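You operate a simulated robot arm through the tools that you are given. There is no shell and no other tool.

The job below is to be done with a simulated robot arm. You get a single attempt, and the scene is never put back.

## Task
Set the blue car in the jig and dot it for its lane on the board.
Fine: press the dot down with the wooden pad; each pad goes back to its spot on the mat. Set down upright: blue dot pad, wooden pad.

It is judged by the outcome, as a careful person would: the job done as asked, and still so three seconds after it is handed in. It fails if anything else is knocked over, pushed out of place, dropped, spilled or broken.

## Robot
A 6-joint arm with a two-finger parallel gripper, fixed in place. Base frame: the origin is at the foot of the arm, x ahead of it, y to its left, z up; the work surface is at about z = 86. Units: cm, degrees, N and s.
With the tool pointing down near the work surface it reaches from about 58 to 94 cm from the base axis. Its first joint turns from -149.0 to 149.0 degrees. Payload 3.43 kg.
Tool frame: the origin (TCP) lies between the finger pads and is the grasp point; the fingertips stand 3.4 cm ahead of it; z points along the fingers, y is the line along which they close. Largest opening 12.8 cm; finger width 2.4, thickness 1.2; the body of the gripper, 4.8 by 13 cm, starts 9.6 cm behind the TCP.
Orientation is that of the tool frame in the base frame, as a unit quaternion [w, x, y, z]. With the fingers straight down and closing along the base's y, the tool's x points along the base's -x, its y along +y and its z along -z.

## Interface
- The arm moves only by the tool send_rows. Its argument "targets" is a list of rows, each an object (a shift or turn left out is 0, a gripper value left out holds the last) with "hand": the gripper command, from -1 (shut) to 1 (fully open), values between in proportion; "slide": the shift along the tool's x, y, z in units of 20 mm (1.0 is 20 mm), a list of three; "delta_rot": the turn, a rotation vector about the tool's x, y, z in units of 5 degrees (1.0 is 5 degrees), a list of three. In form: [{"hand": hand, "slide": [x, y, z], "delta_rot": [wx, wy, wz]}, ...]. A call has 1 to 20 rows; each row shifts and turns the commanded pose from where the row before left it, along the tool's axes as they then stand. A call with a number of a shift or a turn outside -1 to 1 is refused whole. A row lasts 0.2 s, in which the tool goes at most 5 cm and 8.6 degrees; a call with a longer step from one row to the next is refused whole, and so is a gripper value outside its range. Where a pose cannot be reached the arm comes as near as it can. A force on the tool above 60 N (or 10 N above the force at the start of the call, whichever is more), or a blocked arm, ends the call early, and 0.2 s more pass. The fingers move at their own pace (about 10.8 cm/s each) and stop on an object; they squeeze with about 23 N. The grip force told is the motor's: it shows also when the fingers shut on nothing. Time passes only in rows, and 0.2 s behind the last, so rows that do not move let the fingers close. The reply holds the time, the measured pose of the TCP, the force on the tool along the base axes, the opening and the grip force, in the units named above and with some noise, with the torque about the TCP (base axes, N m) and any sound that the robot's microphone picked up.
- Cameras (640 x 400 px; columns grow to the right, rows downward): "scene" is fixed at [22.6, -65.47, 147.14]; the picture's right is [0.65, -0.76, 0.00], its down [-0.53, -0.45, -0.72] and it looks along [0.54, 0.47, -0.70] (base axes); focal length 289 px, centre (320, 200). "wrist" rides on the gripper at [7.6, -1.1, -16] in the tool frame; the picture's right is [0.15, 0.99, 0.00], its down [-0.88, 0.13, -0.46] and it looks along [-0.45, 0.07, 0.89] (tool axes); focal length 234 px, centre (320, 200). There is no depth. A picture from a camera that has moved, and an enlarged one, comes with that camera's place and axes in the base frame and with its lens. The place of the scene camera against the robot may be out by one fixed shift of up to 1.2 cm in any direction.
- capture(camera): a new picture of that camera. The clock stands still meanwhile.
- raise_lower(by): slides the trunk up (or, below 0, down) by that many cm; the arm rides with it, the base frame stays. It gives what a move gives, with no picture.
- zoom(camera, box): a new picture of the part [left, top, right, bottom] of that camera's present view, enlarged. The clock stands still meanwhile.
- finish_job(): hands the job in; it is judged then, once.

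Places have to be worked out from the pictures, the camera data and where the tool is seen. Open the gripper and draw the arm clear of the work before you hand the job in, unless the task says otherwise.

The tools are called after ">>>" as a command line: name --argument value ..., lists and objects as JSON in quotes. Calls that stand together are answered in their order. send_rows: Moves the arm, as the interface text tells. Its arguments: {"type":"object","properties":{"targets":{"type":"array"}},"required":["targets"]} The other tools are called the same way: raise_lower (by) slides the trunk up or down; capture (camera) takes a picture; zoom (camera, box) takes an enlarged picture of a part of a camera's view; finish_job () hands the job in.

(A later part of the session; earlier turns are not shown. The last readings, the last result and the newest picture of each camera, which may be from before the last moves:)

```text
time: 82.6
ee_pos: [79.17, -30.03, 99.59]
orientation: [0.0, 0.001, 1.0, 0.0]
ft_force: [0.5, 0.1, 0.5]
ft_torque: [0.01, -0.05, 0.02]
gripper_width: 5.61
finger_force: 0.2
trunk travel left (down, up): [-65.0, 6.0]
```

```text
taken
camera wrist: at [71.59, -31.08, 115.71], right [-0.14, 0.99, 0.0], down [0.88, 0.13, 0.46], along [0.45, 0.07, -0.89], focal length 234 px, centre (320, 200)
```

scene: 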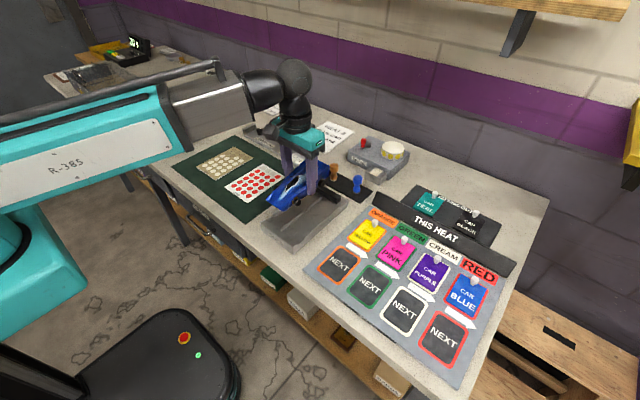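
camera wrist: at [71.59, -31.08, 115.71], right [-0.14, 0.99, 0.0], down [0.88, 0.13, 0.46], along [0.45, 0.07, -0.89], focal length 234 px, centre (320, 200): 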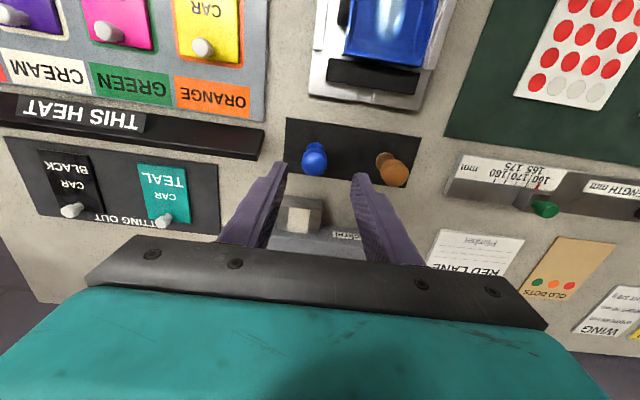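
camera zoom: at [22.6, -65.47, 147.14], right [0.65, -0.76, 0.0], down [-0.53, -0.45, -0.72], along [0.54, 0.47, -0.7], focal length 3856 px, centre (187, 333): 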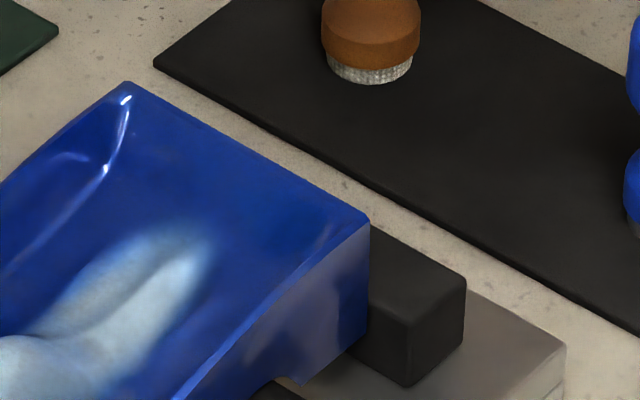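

The rear deck behind the cockpit is a broad, nearly level dish between cockpit and tail — a good, reachable place for the dot, just ahead of the rear axle (~x 65, y −26). Now I zoom on the pads to place the grip on the blue one.

>>> zoom --camera "wrist" --box '[270, 110, 430, 210]'

>>> zoom --camera "scene" --box '[320, 155, 380, 200]'

>>> zoom --camera "wrist" --box '[340, 20, 450, 100]'

```text
4.00 times, centred on (350, 160) of wrist
camera zoom: at [71.59, -31.08, 115.71], right [-0.14, 0.99, 0.0], down [0.88, 0.13, 0.46], along [0.45, 0.07, -0.89], focal length 937 px, centre (200, 360)
```

zoom: 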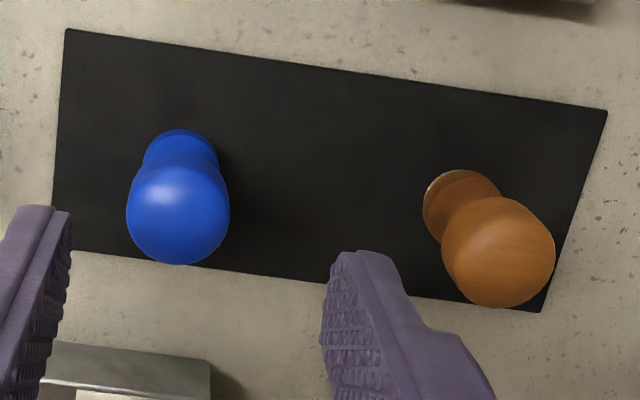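

```text
8.89 times, centred on (350, 178) of scene
camera zoom: at [22.6, -65.47, 147.14], right [0.65, -0.76, 0.0], down [-0.53, -0.45, -0.72], along [0.54, 0.47, -0.7], focal length 2571 px, centre (53, 400)
```

zoom: 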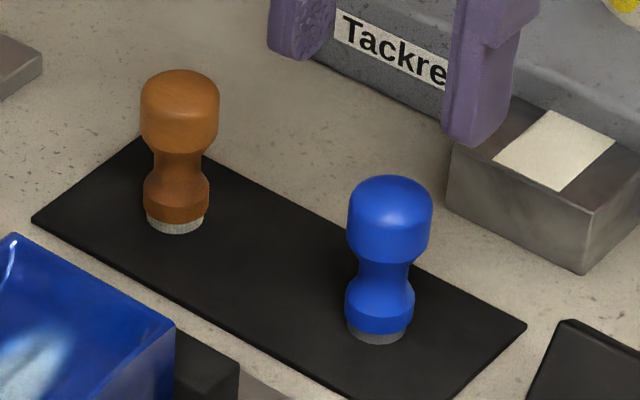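

```text
5.00 times, centred on (395, 60) of wrist
camera zoom: at [71.59, -31.08, 115.71], right [-0.14, 0.99, 0.0], down [0.88, 0.13, 0.46], along [0.45, 0.07, -0.89], focal length 1171 px, centre (-55, 900)
```

zoom: 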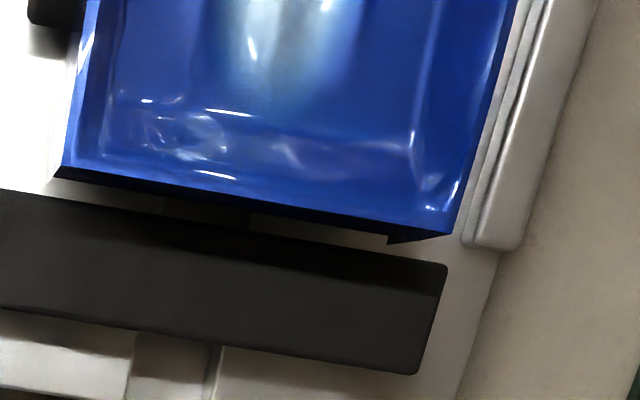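

The blue pad's axis is at about (79.4, −30.5), knob centre z≈91.5 (knob Ø≈2.9 cm). I align over it and come down part way to check.

>>> send_rows --targets '[{"slide": [-0.1, -0.235, 0]}, {"slide": [0, 0, 0.6]}, {"slide": [0, 0, 0.6]}, {"slide": [0, 0, 0.5]}, {"slide": [0, 0, 0]}]'

>>> zoom --camera "wrist" --box '[240, 110, 400, 230]'

>>> zoom --camera "scene" --box '[330, 150, 390, 200]'

```text
time: 83.8
ee_pos: [79.45, -30.44, 96.12]
orientation: [0.0, 0.0, 1.0, 0.001]
ft_force: [0.3, -0.2, 0.4]
ft_torque: [0.0, 0.0, 0.03]
gripper_width: 5.6
finger_force: 0.1
trunk travel left (down, up): [-65.0, 6.0]
```

```text
3.33 times, centred on (320, 170) of wrist
camera zoom: at [71.89, -31.48, 112.02], right [-0.14, 0.99, 0.0], down [0.88, 0.13, 0.46], along [0.45, 0.07, -0.89], focal length 781 px, centre (320, 300)
```

zoom: 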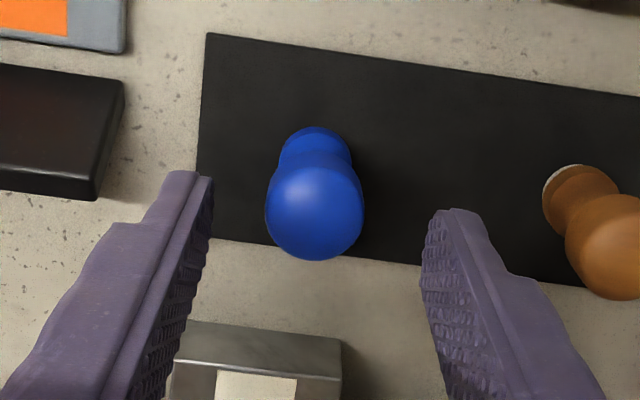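

```text
8.00 times, centred on (360, 175) of scene
camera zoom: at [22.6, -65.47, 147.14], right [0.65, -0.76, 0.0], down [-0.53, -0.45, -0.72], along [0.54, 0.47, -0.7], focal length 2314 px, centre (0, 400)
```

zoom: 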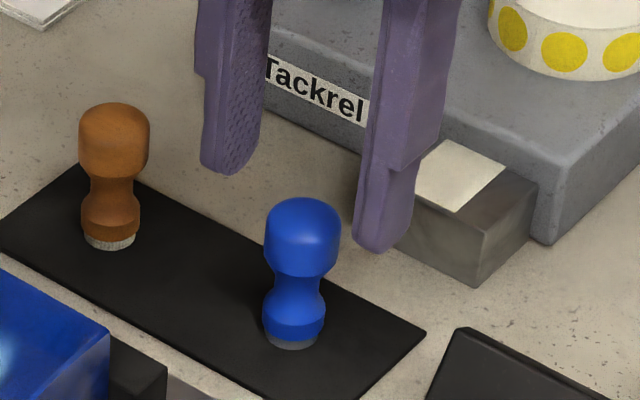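

The knob lines up with the TCP line within about 1 mm. I descend to z≈91.3 and close on the knob.

>>> send_rows --targets '[{"slide": [0, 0, 0.5]}, {"slide": [0, 0, 0.5]}, {"slide": [0, 0, 0.5]}, {"slide": [0, 0, 0.5]}, {"slide": [0, 0, 0.4]}, {"slide": [0, 0, 0]}, {"hand": -0.45, "slide": [0, 0, 0]}, {"hand": -0.55, "slide": [0, 0, 0]}, {"hand": -1, "slide": [0, 0, 0]}, {"slide": [0, 0, 0]}, {"slide": [0, 0, 0]}]'

>>> zoom --camera "wrist" --box '[240, 110, 400, 230]'

>>> zoom --camera "scene" --box '[330, 150, 390, 200]'

```text
time: 86.2
ee_pos: [79.44, -30.55, 91.22]
orientation: [0.001, 0.001, 1.0, 0.002]
ft_force: [0.2, -0.2, 0.5]
ft_torque: [0.0, 0.02, -0.04]
gripper_width: 2.72
finger_force: 22.9
trunk travel left (down, up): [-65.0, 6.0]
```

```text
3.33 times, centred on (320, 170) of wrist
camera zoom: at [71.93, -31.55, 107.29], right [-0.14, 0.99, 0.0], down [0.88, 0.13, 0.46], along [0.45, 0.07, -0.89], focal length 781 px, centre (320, 300)
```

zoom: 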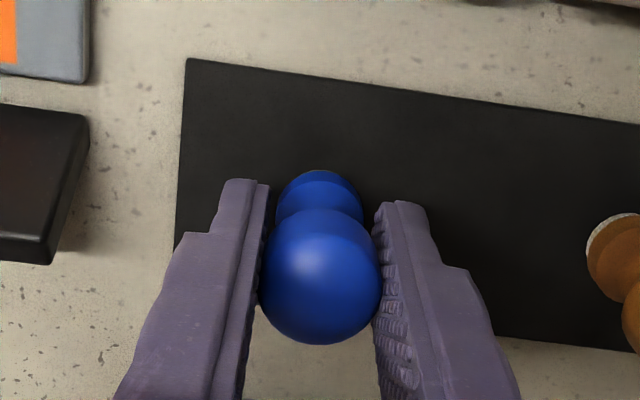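

```text
8.00 times, centred on (360, 175) of scene
camera zoom: at [22.6, -65.47, 147.14], right [0.65, -0.76, 0.0], down [-0.53, -0.45, -0.72], along [0.54, 0.47, -0.7], focal length 2314 px, centre (0, 400)
```

zoom: 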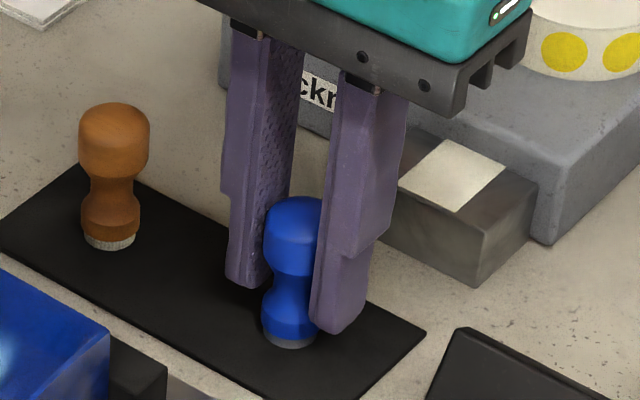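

Good grip on the blue pad (2.72 cm, 23 N). I'll remember its home pose (79.44, −30.5, TCP z 91.22). I lift it and carry it toward the single red dot left in the far row of the red sheet (about 68.3, −7.05).

>>> send_rows --targets '[{"slide": [0, 0, -0.3]}, {"slide": [0, 0, -0.6]}, {"slide": [0, 0, -0.9]}, {"slide": [0, 0, -0.9]}, {"slide": [0, 0, -0.9]}, {"slide": [0, 0, -0.8]}, {"slide": [0.45, 0.95, 0]}, {"slide": [0.45, 0.95, 0]}, {"slide": [0.45, 0.95, 0]}, {"slide": [0.45, 0.95, 0]}, {"slide": [0.45, 0.95, 0]}, {"slide": [0.45, 0.95, 0]}, {"slide": [0.45, 0.95, 0]}, {"slide": [0.45, 0.95, 0]}, {"slide": [0.45, 0.95, 0]}, {"slide": [0.45, 0.95, 0]}, {"slide": [0, 0, 0]}]'

>>> capture --camera "wrist"

>>> capture --camera "scene"

```text
time: 89.8
ee_pos: [70.57, -11.3, 100.23]
orientation: [0.001, 0.001, 1.0, 0.001]
ft_force: [-0.2, -0.3, -1.0]
ft_torque: [-0.01, 0.0, -0.01]
gripper_width: 2.74
finger_force: 22.8
trunk travel left (down, up): [-65.0, 6.0]
```

```text
taken
camera wrist: at [63.05, -12.44, 116.26], right [-0.14, 0.99, 0.0], down [0.88, 0.13, 0.46], along [0.45, 0.07, -0.89], focal length 234 px, centre (320, 200)
```

wrist: 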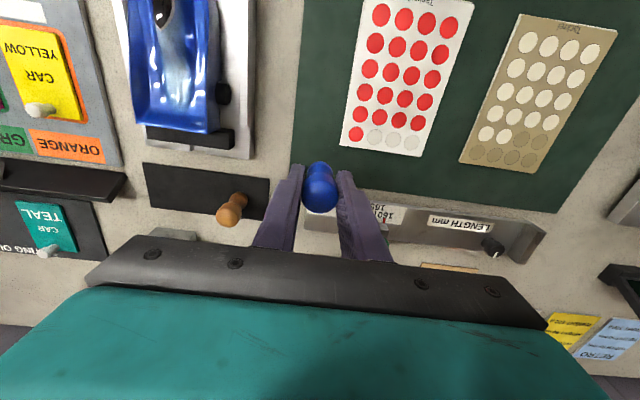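

```text
taken
```

scene: 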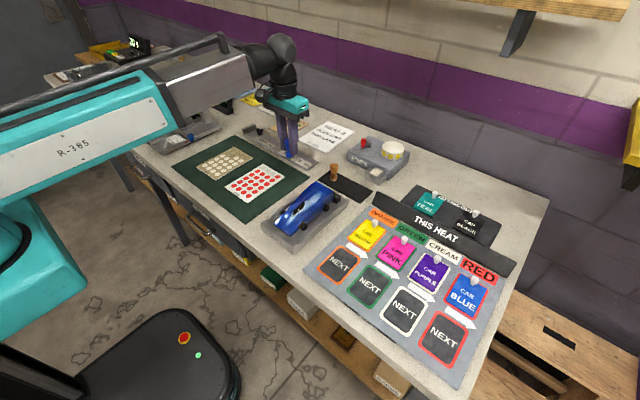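

The pad is in hand. I zoom on the far-row red dot to fix its place.

>>> zoom --camera "wrist" --box '[290, 80, 450, 220]'

>>> zoom --camera "scene" --box '[215, 140, 315, 215]'

```text
2.86 times, centred on (370, 150) of wrist
camera zoom: at [63.05, -12.44, 116.26], right [-0.14, 0.99, 0.0], down [0.88, 0.13, 0.46], along [0.45, 0.07, -0.89], focal length 669 px, centre (177, 343)
```

zoom: 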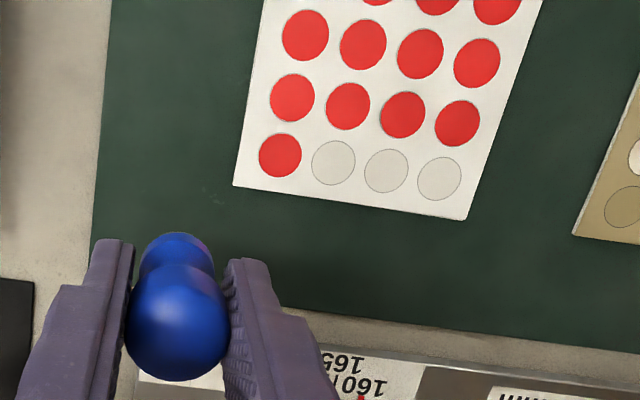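

```text
5.33 times, centred on (265, 178) of scene
camera zoom: at [22.6, -65.47, 147.14], right [0.65, -0.76, 0.0], down [-0.53, -0.45, -0.72], along [0.54, 0.47, -0.7], focal length 1543 px, centre (613, 320)
```

zoom: 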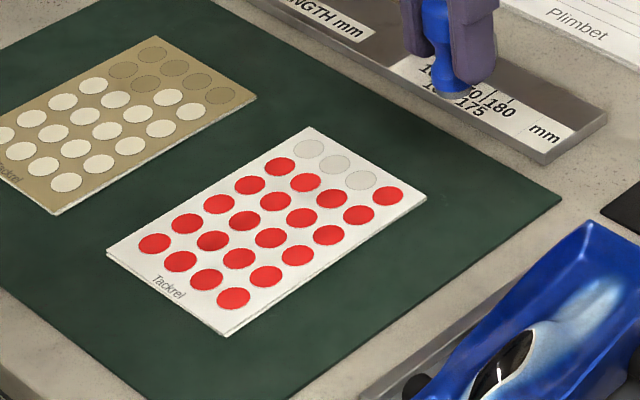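

The dot is at (68.34, −7.08). I move above it and lower to about 2 cm above the sheet to check.

>>> send_rows --targets '[{"slide": [0.37, 0.7, 0]}, {"slide": [0.37, 0.7, 0]}, {"slide": [0.37, 0.7, 0]}, {"slide": [0, 0, 0.8]}, {"slide": [0, 0, 0.8]}, {"slide": [0, 0, 0.8]}, {"slide": [0, 0, 0.6]}, {"slide": [0, 0, 0]}]'

>>> zoom --camera "wrist" --box '[250, 100, 410, 220]'

>>> zoom --camera "scene" --box '[250, 145, 310, 190]'

```text
time: 91.6
ee_pos: [68.19, -7.14, 94.34]
orientation: [0.0, 0.001, 1.0, 0.001]
ft_force: [0.2, 0.2, -1.1]
ft_torque: [-0.03, 0.03, 0.02]
gripper_width: 2.73
finger_force: 23.2
trunk travel left (down, up): [-65.0, 6.0]
```

```text
3.33 times, centred on (330, 160) of wrist
camera zoom: at [60.61, -8.22, 110.24], right [-0.14, 0.99, 0.0], down [0.88, 0.13, 0.46], along [0.45, 0.07, -0.89], focal length 781 px, centre (287, 333)
```

zoom: 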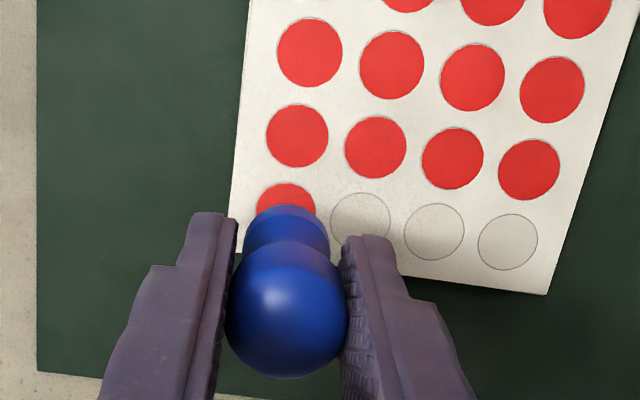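

```text
8.89 times, centred on (280, 168) of scene
camera zoom: at [22.6, -65.47, 147.14], right [0.65, -0.76, 0.0], down [-0.53, -0.45, -0.72], along [0.54, 0.47, -0.7], focal length 2571 px, centre (676, 489)
```

zoom: 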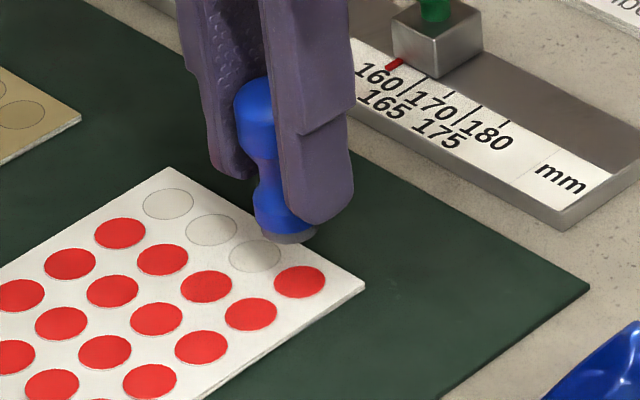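

By the wrist view the dot is straight under in y and ~0.2 cm ahead in x; the pad itself seems to sit a few mm toward −x in the grip. I shift +0.35 cm in x, lower to just above the sheet and re-check where the offset is unambiguous.

>>> send_rows --targets '[{"slide": [-0.175, 0, 0.3]}, {"slide": [0, 0, 0.3]}, {"slide": [0, 0, 0.3]}, {"slide": [0, 0, 0.2]}, {"slide": [0, 0, 0]}]'

>>> zoom --camera "wrist" --box '[250, 100, 410, 220]'

>>> zoom --camera "scene" --box '[260, 150, 310, 190]'

```text
time: 92.8
ee_pos: [68.49, -7.08, 92.02]
orientation: [0.0, 0.001, 1.0, 0.001]
ft_force: [-1.3, 0.2, 0.1]
ft_torque: [-0.01, 0.0, 0.02]
gripper_width: 2.69
finger_force: 22.8
trunk travel left (down, up): [-65.0, 6.0]
```

```text
3.33 times, centred on (330, 160) of wrist
camera zoom: at [60.97, -8.18, 107.97], right [-0.14, 0.99, 0.0], down [0.88, 0.13, 0.46], along [0.45, 0.07, -0.89], focal length 781 px, centre (287, 333)
```

zoom: 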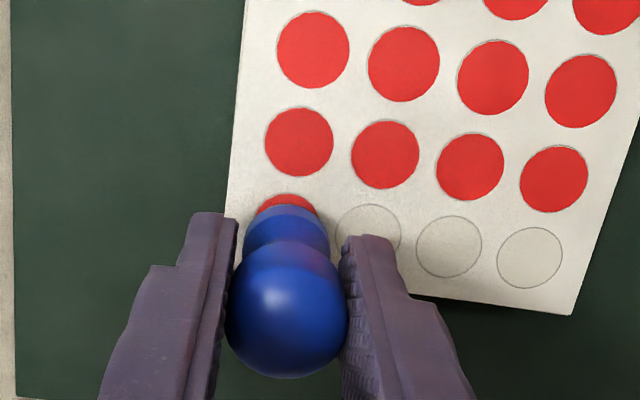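

```text
10.00 times, centred on (285, 170) of scene
camera zoom: at [22.6, -65.47, 147.14], right [0.65, -0.76, 0.0], down [-0.53, -0.45, -0.72], along [0.54, 0.47, -0.7], focal length 2892 px, centre (670, 500)
```

zoom: 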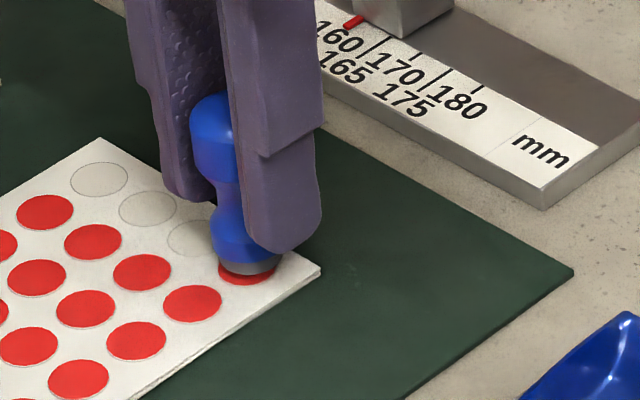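

The pad is now centred over the dot within ~1 mm. I press down gently, watching the force.

>>> send_rows --targets '[{"slide": [0, 0, 0.1]}, {"slide": [0, 0, 0.1]}, {"slide": [0, 0, 0]}]'

>>> send_rows --targets '[{"slide": [0, 0, 0.05]}, {"slide": [0, 0, 0.05]}, {"slide": [0, 0, 0]}]'

```text
time: 93.6
ee_pos: [68.54, -7.04, 91.56]
orientation: [-0.001, 0.0, 1.0, 0.002]
ft_force: [-0.1, 0.0, 0.9]
ft_torque: [-0.02, 0.05, -0.01]
gripper_width: 2.72
finger_force: 22.7
trunk travel left (down, up): [-65.0, 6.0]
```

```text
time: 94.4
ee_pos: [68.52, -6.9, 91.54]
orientation: [0.0, 0.001, 1.0, 0.0]
ft_force: [2.0, -0.6, 13.2]
ft_torque: [-0.11, -0.03, 0.0]
gripper_width: 2.68
finger_force: 23.4
trunk travel left (down, up): [-65.0, 6.0]
```

Pressed with about 13 N. I hold briefly, then lift slowly and look at the pad and sheet.

>>> send_rows --targets '[{"slide": [0, 0, 0]}, {"slide": [0, 0, 0]}, {"slide": [0, 0, -0.1]}, {"slide": [0, 0, -0.2]}, {"slide": [0, 0, -0.3]}, {"slide": [0, 0, -0.5]}, {"slide": [0, 0, -0.7]}, {"slide": [0, 0, -0.8]}, {"slide": [0, 0, 0]}]'

>>> zoom --camera "scene" --box '[250, 140, 310, 190]'

>>> zoom --camera "wrist" --box '[250, 100, 410, 220]'

```text
time: 96.4
ee_pos: [68.6, -6.92, 96.78]
orientation: [0.0, 0.001, 1.0, 0.001]
ft_force: [-0.3, 0.2, -0.9]
ft_torque: [0.01, 0.02, 0.03]
gripper_width: 2.72
finger_force: 22.8
trunk travel left (down, up): [-65.0, 6.0]
```

```text
8.00 times, centred on (280, 165) of scene
camera zoom: at [22.6, -65.47, 147.14], right [0.65, -0.76, 0.0], down [-0.53, -0.45, -0.72], along [0.54, 0.47, -0.7], focal length 2314 px, centre (640, 480)
```

zoom: 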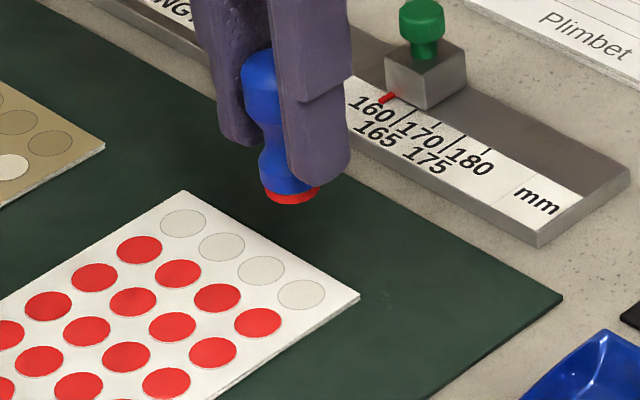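

```text
3.33 times, centred on (330, 160) of wrist
camera zoom: at [61.02, -8.13, 112.64], right [-0.14, 0.99, 0.0], down [0.88, 0.13, 0.46], along [0.45, 0.07, -0.89], focal length 781 px, centre (287, 333)
```

zoom: 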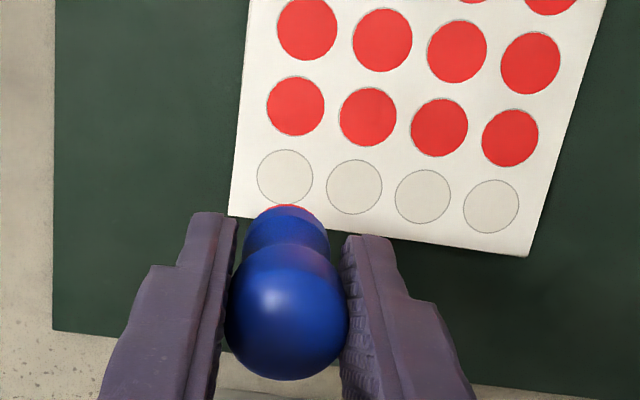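

The red dot came off onto the pad cleanly and the sheet did not move. Before placing it, I check the papers for any hint about where the dot belongs, and look at the car's deck again.

>>> zoom --camera "scene" --box '[225, 80, 305, 130]'

>>> zoom --camera "scene" --box '[295, 115, 360, 160]'

>>> zoom --camera "scene" --box '[300, 178, 350, 218]'

```text
8.00 times, centred on (265, 105) of scene
camera zoom: at [22.6, -65.47, 147.14], right [0.65, -0.76, 0.0], down [-0.53, -0.45, -0.72], along [0.54, 0.47, -0.7], focal length 2314 px, centre (760, 960)
```

zoom: 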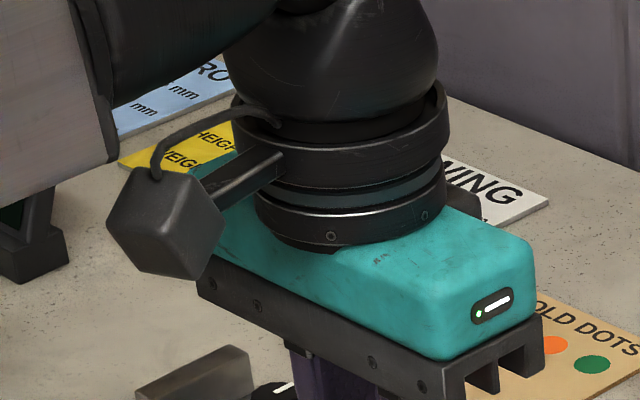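

```text
8.89 times, centred on (328, 138) of scene
camera zoom: at [22.6, -65.47, 147.14], right [0.65, -0.76, 0.0], down [-0.53, -0.45, -0.72], along [0.54, 0.47, -0.7], focal length 2571 px, centre (253, 756)
```

zoom: 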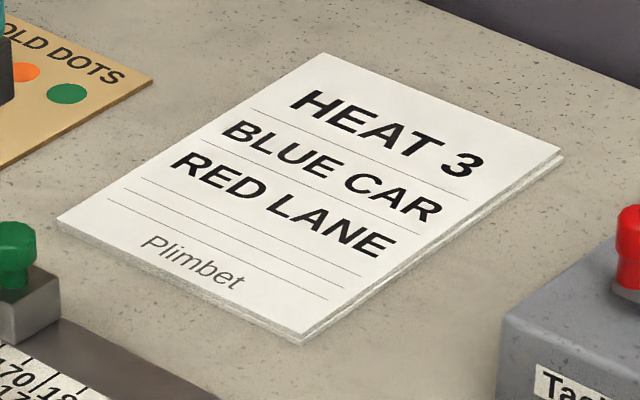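

```text
10.00 times, centred on (325, 198) of scene
camera zoom: at [22.6, -65.47, 147.14], right [0.65, -0.76, 0.0], down [-0.53, -0.45, -0.72], along [0.54, 0.47, -0.7], focal length 2892 px, centre (270, 220)
```

zoom: 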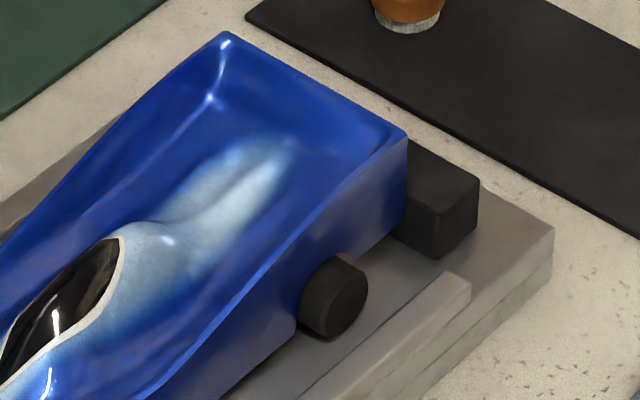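

The board, the heat sheet and the blue card all agree on red. I carry the dot over to the rear deck of the car: target about (65.2, −26.0).

>>> send_rows --targets '[{"slide": [0, 0, -0.6]}, {"slide": [0, 0, -0.7]}, {"slide": [0, 0, -0.6]}, {"slide": [0.162, -0.955, 0]}, {"slide": [0.162, -0.955, 0]}, {"slide": [0.162, -0.955, 0]}, {"slide": [0.162, -0.955, 0]}, {"slide": [0.162, -0.955, 0]}, {"slide": [0.162, -0.955, 0]}, {"slide": [0.162, -0.955, 0]}, {"slide": [0.162, -0.955, 0]}, {"slide": [0.162, -0.955, 0]}, {"slide": [0.162, -0.955, 0]}, {"slide": [0, 0, 0]}]'

>>> zoom --camera "wrist" --box '[240, 40, 420, 230]'

>>> zoom --camera "scene" --box '[290, 160, 360, 220]'

```text
time: 99.4
ee_pos: [65.25, -26.24, 100.67]
orientation: [0.0, 0.0, 1.0, 0.001]
ft_force: [-0.1, -0.4, -0.9]
ft_torque: [-0.01, 0.02, 0.01]
gripper_width: 2.72
finger_force: 23.1
trunk travel left (down, up): [-65.0, 6.0]
```

```text
2.11 times, centred on (330, 135) of wrist
camera zoom: at [57.77, -27.39, 116.46], right [-0.14, 0.99, 0.0], down [0.88, 0.13, 0.46], along [0.45, 0.07, -0.89], focal length 493 px, centre (299, 337)
```

zoom: 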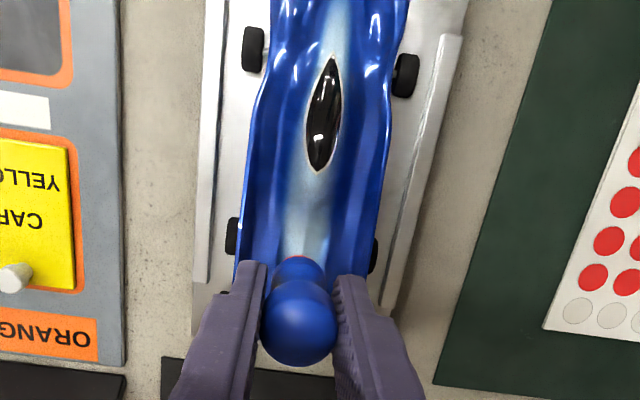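

```text
6.67 times, centred on (325, 190) of scene
camera zoom: at [22.6, -65.47, 147.14], right [0.65, -0.76, 0.0], down [-0.53, -0.45, -0.72], along [0.54, 0.47, -0.7], focal length 1928 px, centre (287, 267)
```

zoom: 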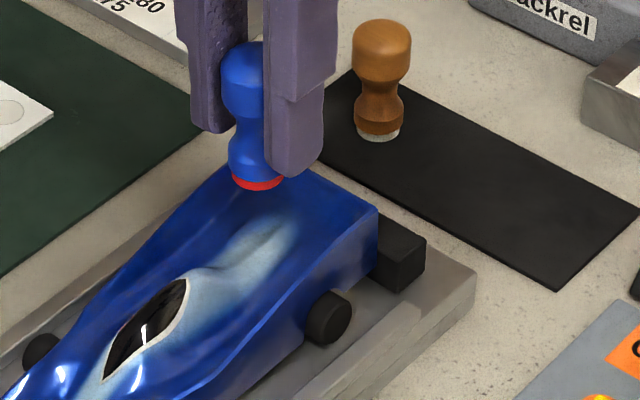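

I correct y by +0.2 cm to the car's centre line and lower to just above the deck.

>>> send_rows --targets '[{"slide": [0, 0.1, 0]}, {"slide": [0, 0, 0.4]}, {"slide": [0, 0, 0.4]}, {"slide": [0, 0, 0.3]}, {"slide": [0, 0, 0]}]'

>>> zoom --camera "wrist" --box '[250, 60, 410, 220]'

>>> zoom --camera "scene" --box '[300, 165, 350, 210]'

```text
time: 100.6
ee_pos: [65.3, -26.04, 98.26]
orientation: [0.0, 0.002, 1.0, 0.001]
ft_force: [-0.5, 0.4, -0.3]
ft_torque: [0.01, 0.03, -0.01]
gripper_width: 2.71
finger_force: 23.5
trunk travel left (down, up): [-65.0, 6.0]
```

```text
2.50 times, centred on (330, 140) of wrist
camera zoom: at [57.77, -27.04, 114.19], right [-0.14, 0.99, 0.0], down [0.88, 0.13, 0.46], along [0.45, 0.07, -0.89], focal length 585 px, centre (295, 350)
```

zoom: 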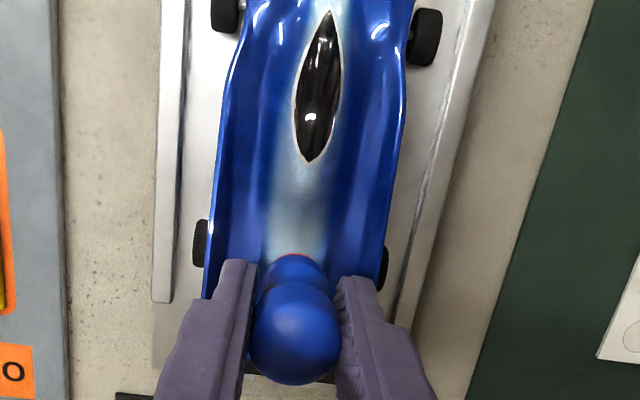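

```text
8.89 times, centred on (325, 188) of scene
camera zoom: at [22.6, -65.47, 147.14], right [0.65, -0.76, 0.0], down [-0.53, -0.45, -0.72], along [0.54, 0.47, -0.7], focal length 2571 px, centre (276, 311)
```

zoom: 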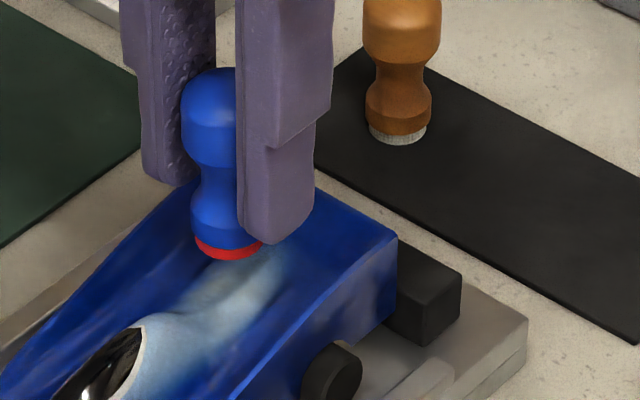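

Well placed over the light-blue part of the deck. I lower in small steps until contact.

>>> send_rows --targets '[{"slide": [0, 0, 0.1]}, {"slide": [0, 0, 0.1]}, {"slide": [0, 0, 0.05]}, {"slide": [0, 0, 0]}]'

>>> send_rows --targets '[{"slide": [0, 0, 0.05]}, {"slide": [0, 0, 0.05]}, {"slide": [0, 0, 0]}]'

```text
time: 101.6
ee_pos: [65.37, -25.98, 97.64]
orientation: [0.001, 0.001, 1.0, 0.0]
ft_force: [1.0, 0.4, -0.4]
ft_torque: [0.0, -0.02, 0.0]
gripper_width: 2.73
finger_force: 22.8
trunk travel left (down, up): [-65.0, 6.0]
```

```text
time: 102.4
ee_pos: [65.49, -26.13, 97.6]
orientation: [-0.001, 0.002, 1.0, 0.001]
ft_force: [-0.1, 1.1, -1.0]
ft_torque: [-0.03, 0.0, 0.01]
gripper_width: 2.72
finger_force: 23.3
trunk travel left (down, up): [-65.0, 6.0]
```

>>> send_rows --targets '[{"slide": [0, 0, 0.05]}, {"slide": [0, 0, 0.05]}, {"slide": [0, 0, 0]}]'

>>> zoom --camera "scene" --box '[305, 175, 345, 205]'

```text
time: 103.2
ee_pos: [65.43, -26.1, 97.35]
orientation: [-0.001, 0.001, 1.0, 0.001]
ft_force: [-0.3, 0.7, 0.4]
ft_torque: [0.03, -0.02, 0.01]
gripper_width: 2.72
finger_force: 23.0
trunk travel left (down, up): [-65.0, 6.0]
```

```text
13.33 times, centred on (325, 190) of scene
camera zoom: at [22.6, -65.47, 147.14], right [0.65, -0.76, 0.0], down [-0.53, -0.45, -0.72], along [0.54, 0.47, -0.7], focal length 3856 px, centre (253, 333)
```

zoom: 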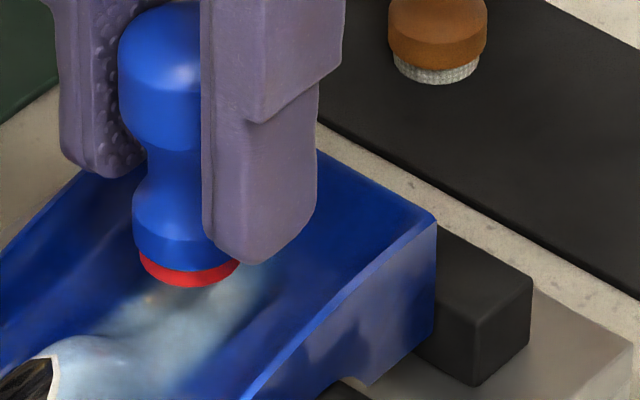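

Nearly touching; I continue 1 mm at a time.

>>> send_rows --targets '[{"slide": [0, 0, 0.05]}, {"slide": [0, 0, 0.05]}, {"slide": [0, 0, 0]}]'

>>> send_rows --targets '[{"slide": [0, 0, 0.05]}, {"slide": [0, 0, 0]}]'

```text
time: 104.0
ee_pos: [65.54, -25.9, 97.22]
orientation: [0.0, 0.002, 1.0, 0.001]
ft_force: [-0.8, -0.1, -0.5]
ft_torque: [0.0, -0.06, -0.03]
gripper_width: 2.7
finger_force: 23.1
trunk travel left (down, up): [-65.0, 6.0]
```

```text
time: 104.6
ee_pos: [65.34, -26.02, 97.03]
orientation: [0.0, 0.001, 1.0, 0.0]
ft_force: [-0.6, -0.4, -0.8]
ft_torque: [0.0, 0.01, -0.02]
gripper_width: 2.72
finger_force: 22.6
trunk travel left (down, up): [-65.0, 6.0]
```

>>> send_rows --targets '[{"slide": [0, 0, 0.05]}, {"slide": [0, 0, 0.05]}, {"slide": [0, 0, 0]}]'

>>> zoom --camera "scene" --box '[305, 175, 345, 205]'

```text
time: 105.4
ee_pos: [65.37, -26.05, 96.87]
orientation: [-0.001, 0.001, 1.0, 0.001]
ft_force: [-0.6, 0.4, -0.5]
ft_torque: [0.03, -0.01, -0.02]
gripper_width: 2.7
finger_force: 23.0
trunk travel left (down, up): [-65.0, 6.0]
```

```text
13.33 times, centred on (325, 190) of scene
camera zoom: at [22.6, -65.47, 147.14], right [0.65, -0.76, 0.0], down [-0.53, -0.45, -0.72], along [0.54, 0.47, -0.7], focal length 3856 px, centre (253, 333)
```

zoom: 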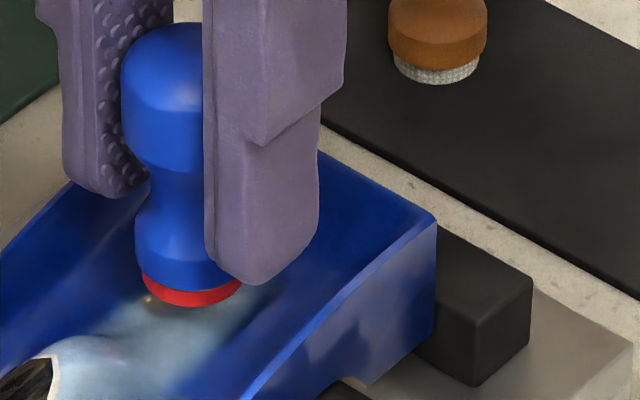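

>>> send_rows --targets '[{"slide": [0, 0, 0.05]}, {"slide": [0, 0, 0.05]}, {"slide": [0, 0, 0]}]'

>>> send_rows --targets '[{"slide": [0, 0, 0.05]}, {"slide": [0, 0, 0]}]'

>>> zoom --camera "scene" --box '[305, 175, 345, 205]'

```text
time: 106.2
ee_pos: [65.39, -25.92, 96.7]
orientation: [0.0, 0.001, 1.0, 0.001]
ft_force: [0.4, -0.4, 0.1]
ft_torque: [-0.01, -0.02, -0.01]
gripper_width: 2.73
finger_force: 23.1
trunk travel left (down, up): [-65.0, 6.0]
```

```text
time: 106.8
ee_pos: [65.45, -25.92, 96.53]
orientation: [0.001, 0.001, 1.0, 0.001]
ft_force: [0.5, 0.0, -0.3]
ft_torque: [0.02, 0.02, 0.03]
gripper_width: 2.73
finger_force: 23.1
trunk travel left (down, up): [-65.0, 6.0]
```

```text
13.33 times, centred on (325, 190) of scene
camera zoom: at [22.6, -65.47, 147.14], right [0.65, -0.76, 0.0], down [-0.53, -0.45, -0.72], along [0.54, 0.47, -0.7], focal length 3856 px, centre (253, 333)
```

zoom: 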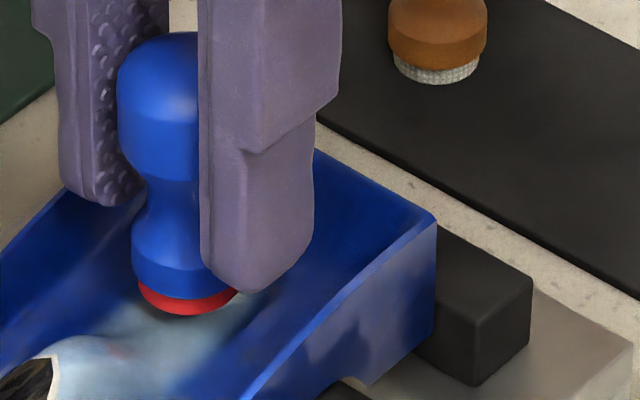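

Still free; continuing in 1 mm steps.

>>> send_rows --targets '[{"slide": [0, 0, 0.05]}, {"slide": [0, 0, 0.05]}, {"slide": [0, 0, 0]}]'

>>> send_rows --targets '[{"slide": [0, 0, 0.05]}, {"slide": [0, 0, 0]}]'

>>> send_rows --targets '[{"slide": [0, 0, 0.05]}, {"slide": [0, 0, 0]}]'

```text
time: 107.6
ee_pos: [65.46, -26.03, 96.45]
orientation: [0.0, 0.001, 1.0, 0.001]
ft_force: [0.2, -0.1, -0.1]
ft_torque: [0.01, 0.0, -0.01]
gripper_width: 2.72
finger_force: 22.9
trunk travel left (down, up): [-65.0, 6.0]
```

```text
time: 108.2
ee_pos: [65.49, -25.93, 96.3]
orientation: [0.0, 0.0, 1.0, 0.001]
ft_force: [0.3, 0.0, -0.4]
ft_torque: [0.0, 0.02, -0.03]
gripper_width: 2.71
finger_force: 22.9
trunk travel left (down, up): [-65.0, 6.0]
```

```text
time: 108.8
ee_pos: [65.49, -25.92, 96.15]
orientation: [0.0, 0.002, 1.0, 0.001]
ft_force: [0.1, -0.6, -0.8]
ft_torque: [0.02, -0.01, 0.01]
gripper_width: 2.73
finger_force: 22.6
trunk travel left (down, up): [-65.0, 6.0]
```

>>> zoom --camera "scene" --box '[305, 175, 345, 205]'

>>> zoom --camera "wrist" --box '[270, 110, 370, 200]'

```text
13.33 times, centred on (325, 190) of scene
camera zoom: at [22.6, -65.47, 147.14], right [0.65, -0.76, 0.0], down [-0.53, -0.45, -0.72], along [0.54, 0.47, -0.7], focal length 3856 px, centre (253, 333)
```

zoom: 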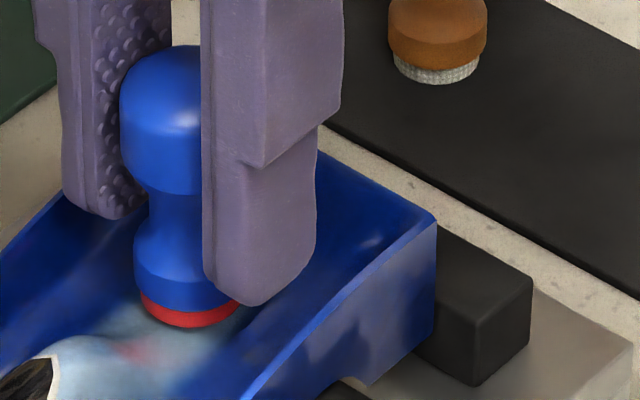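

```text
4.44 times, centred on (320, 155) of wrist
camera zoom: at [57.91, -27.08, 112.13], right [-0.14, 0.99, 0.0], down [0.88, 0.13, 0.46], along [0.45, 0.07, -0.89], focal length 1041 px, centre (320, 400)
```

zoom: 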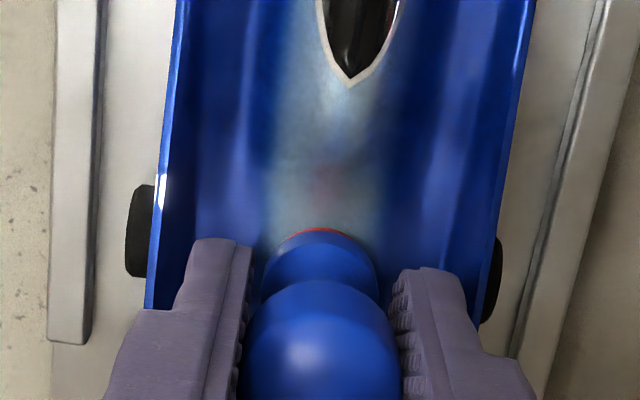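

>>> send_rows --targets '[{"slide": [0, 0, 0.05]}, {"slide": [0, 0, 0]}]'

>>> send_rows --targets '[{"slide": [0, 0, 0.05]}, {"slide": [0, 0, 0]}]'

>>> send_rows --targets '[{"slide": [0, 0, 0.05]}, {"slide": [0, 0, 0]}]'

>>> zoom --camera "scene" --box '[305, 175, 345, 205]'

```text
time: 109.4
ee_pos: [65.36, -26.0, 96.12]
orientation: [0.0, 0.0, 1.0, 0.0]
ft_force: [0.6, 0.5, 5.0]
ft_torque: [0.08, -0.04, 0.05]
gripper_width: 2.72
finger_force: 23.3
trunk travel left (down, up): [-65.0, 6.0]
```

```text
time: 110.0
ee_pos: [65.41, -26.02, 96.12]
orientation: [0.0, 0.0, 1.0, 0.001]
ft_force: [0.8, -0.4, 8.5]
ft_torque: [-0.12, -0.15, -0.01]
gripper_width: 2.71
finger_force: 22.7
trunk travel left (down, up): [-65.0, 6.0]
```

```text
time: 110.6
ee_pos: [65.35, -25.98, 95.97]
orientation: [0.0, 0.001, 1.0, 0.001]
ft_force: [-0.4, 0.6, 12.7]
ft_torque: [0.16, -0.14, 0.02]
gripper_width: 2.69
finger_force: 22.9
trunk travel left (down, up): [-65.0, 6.0]
```

```text
13.33 times, centred on (325, 190) of scene
camera zoom: at [22.6, -65.47, 147.14], right [0.65, -0.76, 0.0], down [-0.53, -0.45, -0.72], along [0.54, 0.47, -0.7], focal length 3856 px, centre (253, 333)
```

zoom: 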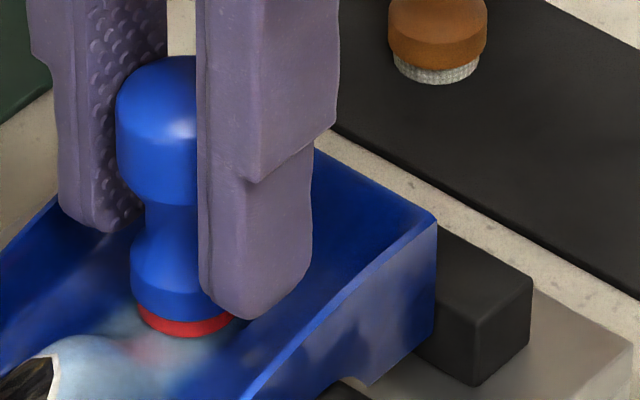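

Contact and 12.7 N on the deck. I hold for a moment, then lift slowly and look.

>>> send_rows --targets '[{"slide": [0, 0, 0]}, {"slide": [0, 0, 0]}, {"slide": [0, 0, 0]}, {"slide": [0, 0, -0.1]}, {"slide": [0, 0, -0.1]}, {"slide": [0, 0, -0.2]}, {"slide": [0, 0, -0.3]}, {"slide": [0, 0, -0.5]}, {"slide": [0, 0, -0.5]}, {"slide": [0, 0, 0]}]'

>>> zoom --camera "scene" --box '[300, 165, 350, 210]'

>>> zoom --camera "wrist" --box '[250, 80, 390, 220]'

```text
time: 112.8
ee_pos: [65.38, -25.82, 99.21]
orientation: [-0.001, 0.001, 1.0, 0.001]
ft_force: [-0.1, 0.1, -1.1]
ft_torque: [-0.01, 0.03, 0.0]
gripper_width: 2.72
finger_force: 23.4
trunk travel left (down, up): [-65.0, 6.0]
```

```text
8.89 times, centred on (325, 188) of scene
camera zoom: at [22.6, -65.47, 147.14], right [0.65, -0.76, 0.0], down [-0.53, -0.45, -0.72], along [0.54, 0.47, -0.7], focal length 2571 px, centre (276, 311)
```

zoom: 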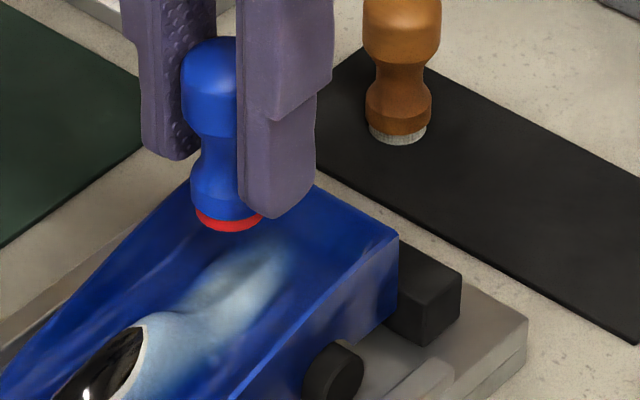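

```text
2.86 times, centred on (320, 150) of wrist
camera zoom: at [57.86, -27.0, 115.15], right [-0.14, 0.99, 0.0], down [0.88, 0.13, 0.46], along [0.45, 0.07, -0.89], focal length 669 px, centre (320, 343)
```

zoom: 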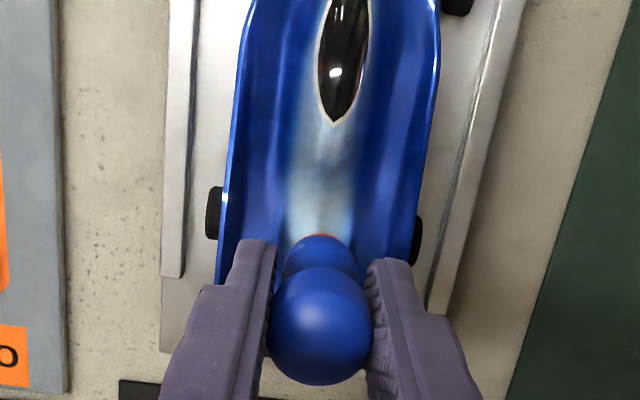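

The dot is still on the pad, so that press did not transfer it. I repeat more firmly at the same spot, reading force and torque at each step to see how squarely the pad meets the deck.

>>> send_rows --targets '[{"slide": [0, 0, 0.5]}, {"slide": [0, 0, 0.5]}, {"slide": [0, 0, 0.3]}, {"slide": [0, 0, 0.15]}, {"slide": [0, 0, 0.1]}, {"slide": [0, 0, 0.05]}, {"slide": [0, 0, 0]}]'

>>> send_rows --targets '[{"slide": [0, 0, 0.04]}, {"slide": [0, 0, 0]}]'

```text
time: 114.4
ee_pos: [65.45, -25.79, 96.15]
orientation: [0.0, 0.001, 1.0, 0.001]
ft_force: [-0.3, -0.5, -1.2]
ft_torque: [0.01, 0.04, 0.02]
gripper_width: 2.72
finger_force: 22.5
trunk travel left (down, up): [-65.0, 6.0]
```

```text
time: 115.0
ee_pos: [65.44, -25.92, 95.93]
orientation: [0.0, 0.001, 1.0, 0.001]
ft_force: [-0.8, -0.3, -0.2]
ft_torque: [0.02, 0.04, 0.0]
gripper_width: 2.72
finger_force: 23.1
trunk travel left (down, up): [-65.0, 6.0]
```

>>> send_rows --targets '[{"slide": [0, 0, 0.04]}, {"slide": [0, 0, 0]}]'

>>> send_rows --targets '[{"slide": [0, 0, 0.04]}, {"slide": [0, 0, 0]}]'

>>> send_rows --targets '[{"slide": [0, 0, 0.04]}, {"slide": [0, 0, 0]}]'

>>> zoom --camera "scene" --box '[305, 175, 345, 205]'

```text
time: 115.6
ee_pos: [65.36, -25.92, 95.84]
orientation: [0.0, 0.001, 1.0, 0.001]
ft_force: [-1.3, 1.1, 4.5]
ft_torque: [0.08, -0.07, 0.0]
gripper_width: 2.7
finger_force: 23.2
trunk travel left (down, up): [-65.0, 6.0]
```

```text
time: 116.2
ee_pos: [65.28, -25.92, 95.74]
orientation: [-0.001, 0.001, 1.0, 0.0]
ft_force: [-0.3, -1.9, 12.5]
ft_torque: [-0.14, -0.13, -0.02]
gripper_width: 2.71
finger_force: 23.1
trunk travel left (down, up): [-65.0, 6.0]
```

```text
time: 116.8
ee_pos: [65.3, -25.77, 95.82]
orientation: [-0.001, 0.0, 1.0, 0.001]
ft_force: [-0.1, -1.8, 12.1]
ft_torque: [-0.11, -0.12, -0.05]
gripper_width: 2.73
finger_force: 23.3
trunk travel left (down, up): [-65.0, 6.0]
```

```text
13.33 times, centred on (325, 190) of scene
camera zoom: at [22.6, -65.47, 147.14], right [0.65, -0.76, 0.0], down [-0.53, -0.45, -0.72], along [0.54, 0.47, -0.7], focal length 3856 px, centre (253, 333)
```

zoom: 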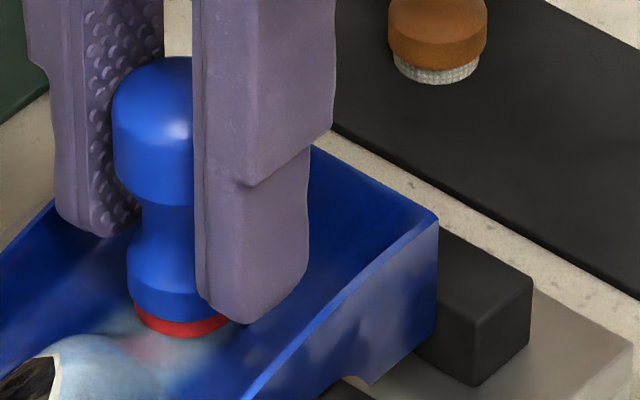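

The force tops out near 12.5 N (the pad starts slipping in the fingers) and the torque says the pad touches only at its rear edge: the deck rises toward the tail. I lift a little, tilt the pad about 10° to match the deck, keeping the dot over the same place.

>>> send_rows --targets '[{"slide": [0, 0, -0.2]}, {"slide": [0, 0, -0.4]}, {"slide": [0.2, 0, 0]}, {"slide": [0.2, 0, 0]}, {"delta_rot": [0, -0.5, 0]}, {"delta_rot": [0, -0.5, 0]}, {"delta_rot": [0, -0.5, 0]}, {"delta_rot": [0, -0.5, 0]}, {"slide": [0, 0, 0]}]'

>>> zoom --camera "scene" --box '[300, 165, 350, 210]'

>>> zoom --camera "wrist" --box '[250, 80, 390, 220]'

```text
time: 118.8
ee_pos: [64.49, -26.01, 96.95]
orientation: [0.087, 0.001, 0.996, 0.001]
ft_force: [-0.4, 0.2, -0.5]
ft_torque: [-0.04, 0.0, 0.03]
gripper_width: 2.68
finger_force: 22.7
trunk travel left (down, up): [-65.0, 6.0]
```

```text
8.89 times, centred on (325, 188) of scene
camera zoom: at [22.6, -65.47, 147.14], right [0.65, -0.76, 0.0], down [-0.53, -0.45, -0.72], along [0.54, 0.47, -0.7], focal length 2571 px, centre (276, 311)
```

zoom: 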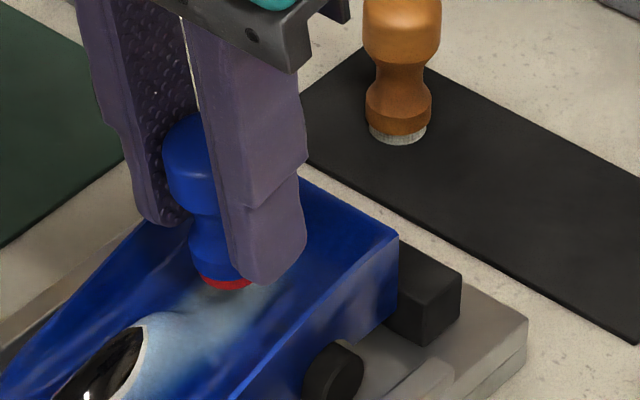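

```text
2.86 times, centred on (320, 150) of wrist
camera zoom: at [54.25, -27.11, 111.3], right [-0.14, 0.99, -0.02], down [0.79, 0.13, 0.6], along [0.6, 0.07, -0.8], focal length 669 px, centre (320, 343)
```

zoom: 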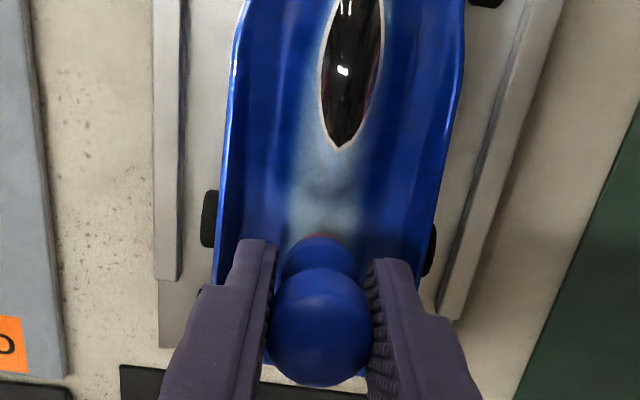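

Tilted 10°. I approach along the pad's axis again.

>>> send_rows --targets '[{"slide": [0, 0, 0.15]}, {"slide": [0, 0, 0.15]}, {"slide": [0, 0, 0.05]}, {"slide": [0, 0, 0]}]'

>>> send_rows --targets '[{"slide": [0, 0, 0.05]}, {"slide": [0, 0, 0]}]'

>>> send_rows --targets '[{"slide": [0, 0, 0.05]}, {"slide": [0, 0, 0]}]'

```text
time: 119.8
ee_pos: [64.85, -25.86, 96.28]
orientation: [0.087, 0.001, 0.996, 0.001]
ft_force: [0.0, 0.0, -0.7]
ft_torque: [-0.01, 0.01, 0.01]
gripper_width: 2.71
finger_force: 23.1
trunk travel left (down, up): [-65.0, 6.0]
```

```text
time: 120.4
ee_pos: [64.73, -25.88, 96.07]
orientation: [0.087, 0.001, 0.996, 0.001]
ft_force: [-0.2, -0.4, -1.0]
ft_torque: [-0.03, -0.02, 0.0]
gripper_width: 2.71
finger_force: 23.1
trunk travel left (down, up): [-65.0, 6.0]
```

```text
time: 121.0
ee_pos: [64.81, -25.99, 96.06]
orientation: [0.088, 0.001, 0.996, 0.001]
ft_force: [0.0, -0.6, -0.3]
ft_torque: [-0.01, -0.01, 0.02]
gripper_width: 2.71
finger_force: 23.0
trunk travel left (down, up): [-65.0, 6.0]
```

>>> send_rows --targets '[{"slide": [0, 0, 0.05]}, {"slide": [0, 0, 0]}]'

>>> send_rows --targets '[{"slide": [0, 0, 0.05]}, {"slide": [0, 0, 0]}]'

>>> send_rows --targets '[{"slide": [0, 0, 0.05]}, {"slide": [0, 0, 0]}]'

```text
time: 121.6
ee_pos: [64.66, -25.89, 96.08]
orientation: [0.086, 0.0, 0.996, 0.001]
ft_force: [-0.6, 0.1, -1.7]
ft_torque: [0.03, 0.0, 0.01]
gripper_width: 2.71
finger_force: 22.4
trunk travel left (down, up): [-65.0, 6.0]
```

```text
time: 122.2
ee_pos: [64.86, -26.01, 95.89]
orientation: [0.087, 0.001, 0.996, 0.001]
ft_force: [0.2, -0.4, -0.7]
ft_torque: [-0.02, 0.01, -0.01]
gripper_width: 2.67
finger_force: 22.8
trunk travel left (down, up): [-65.0, 6.0]
```

```text
time: 122.8
ee_pos: [64.8, -26.01, 95.71]
orientation: [0.087, 0.0, 0.996, 0.001]
ft_force: [-1.1, -0.2, -0.9]
ft_torque: [-0.02, 0.03, -0.01]
gripper_width: 2.71
finger_force: 23.1
trunk travel left (down, up): [-65.0, 6.0]
```

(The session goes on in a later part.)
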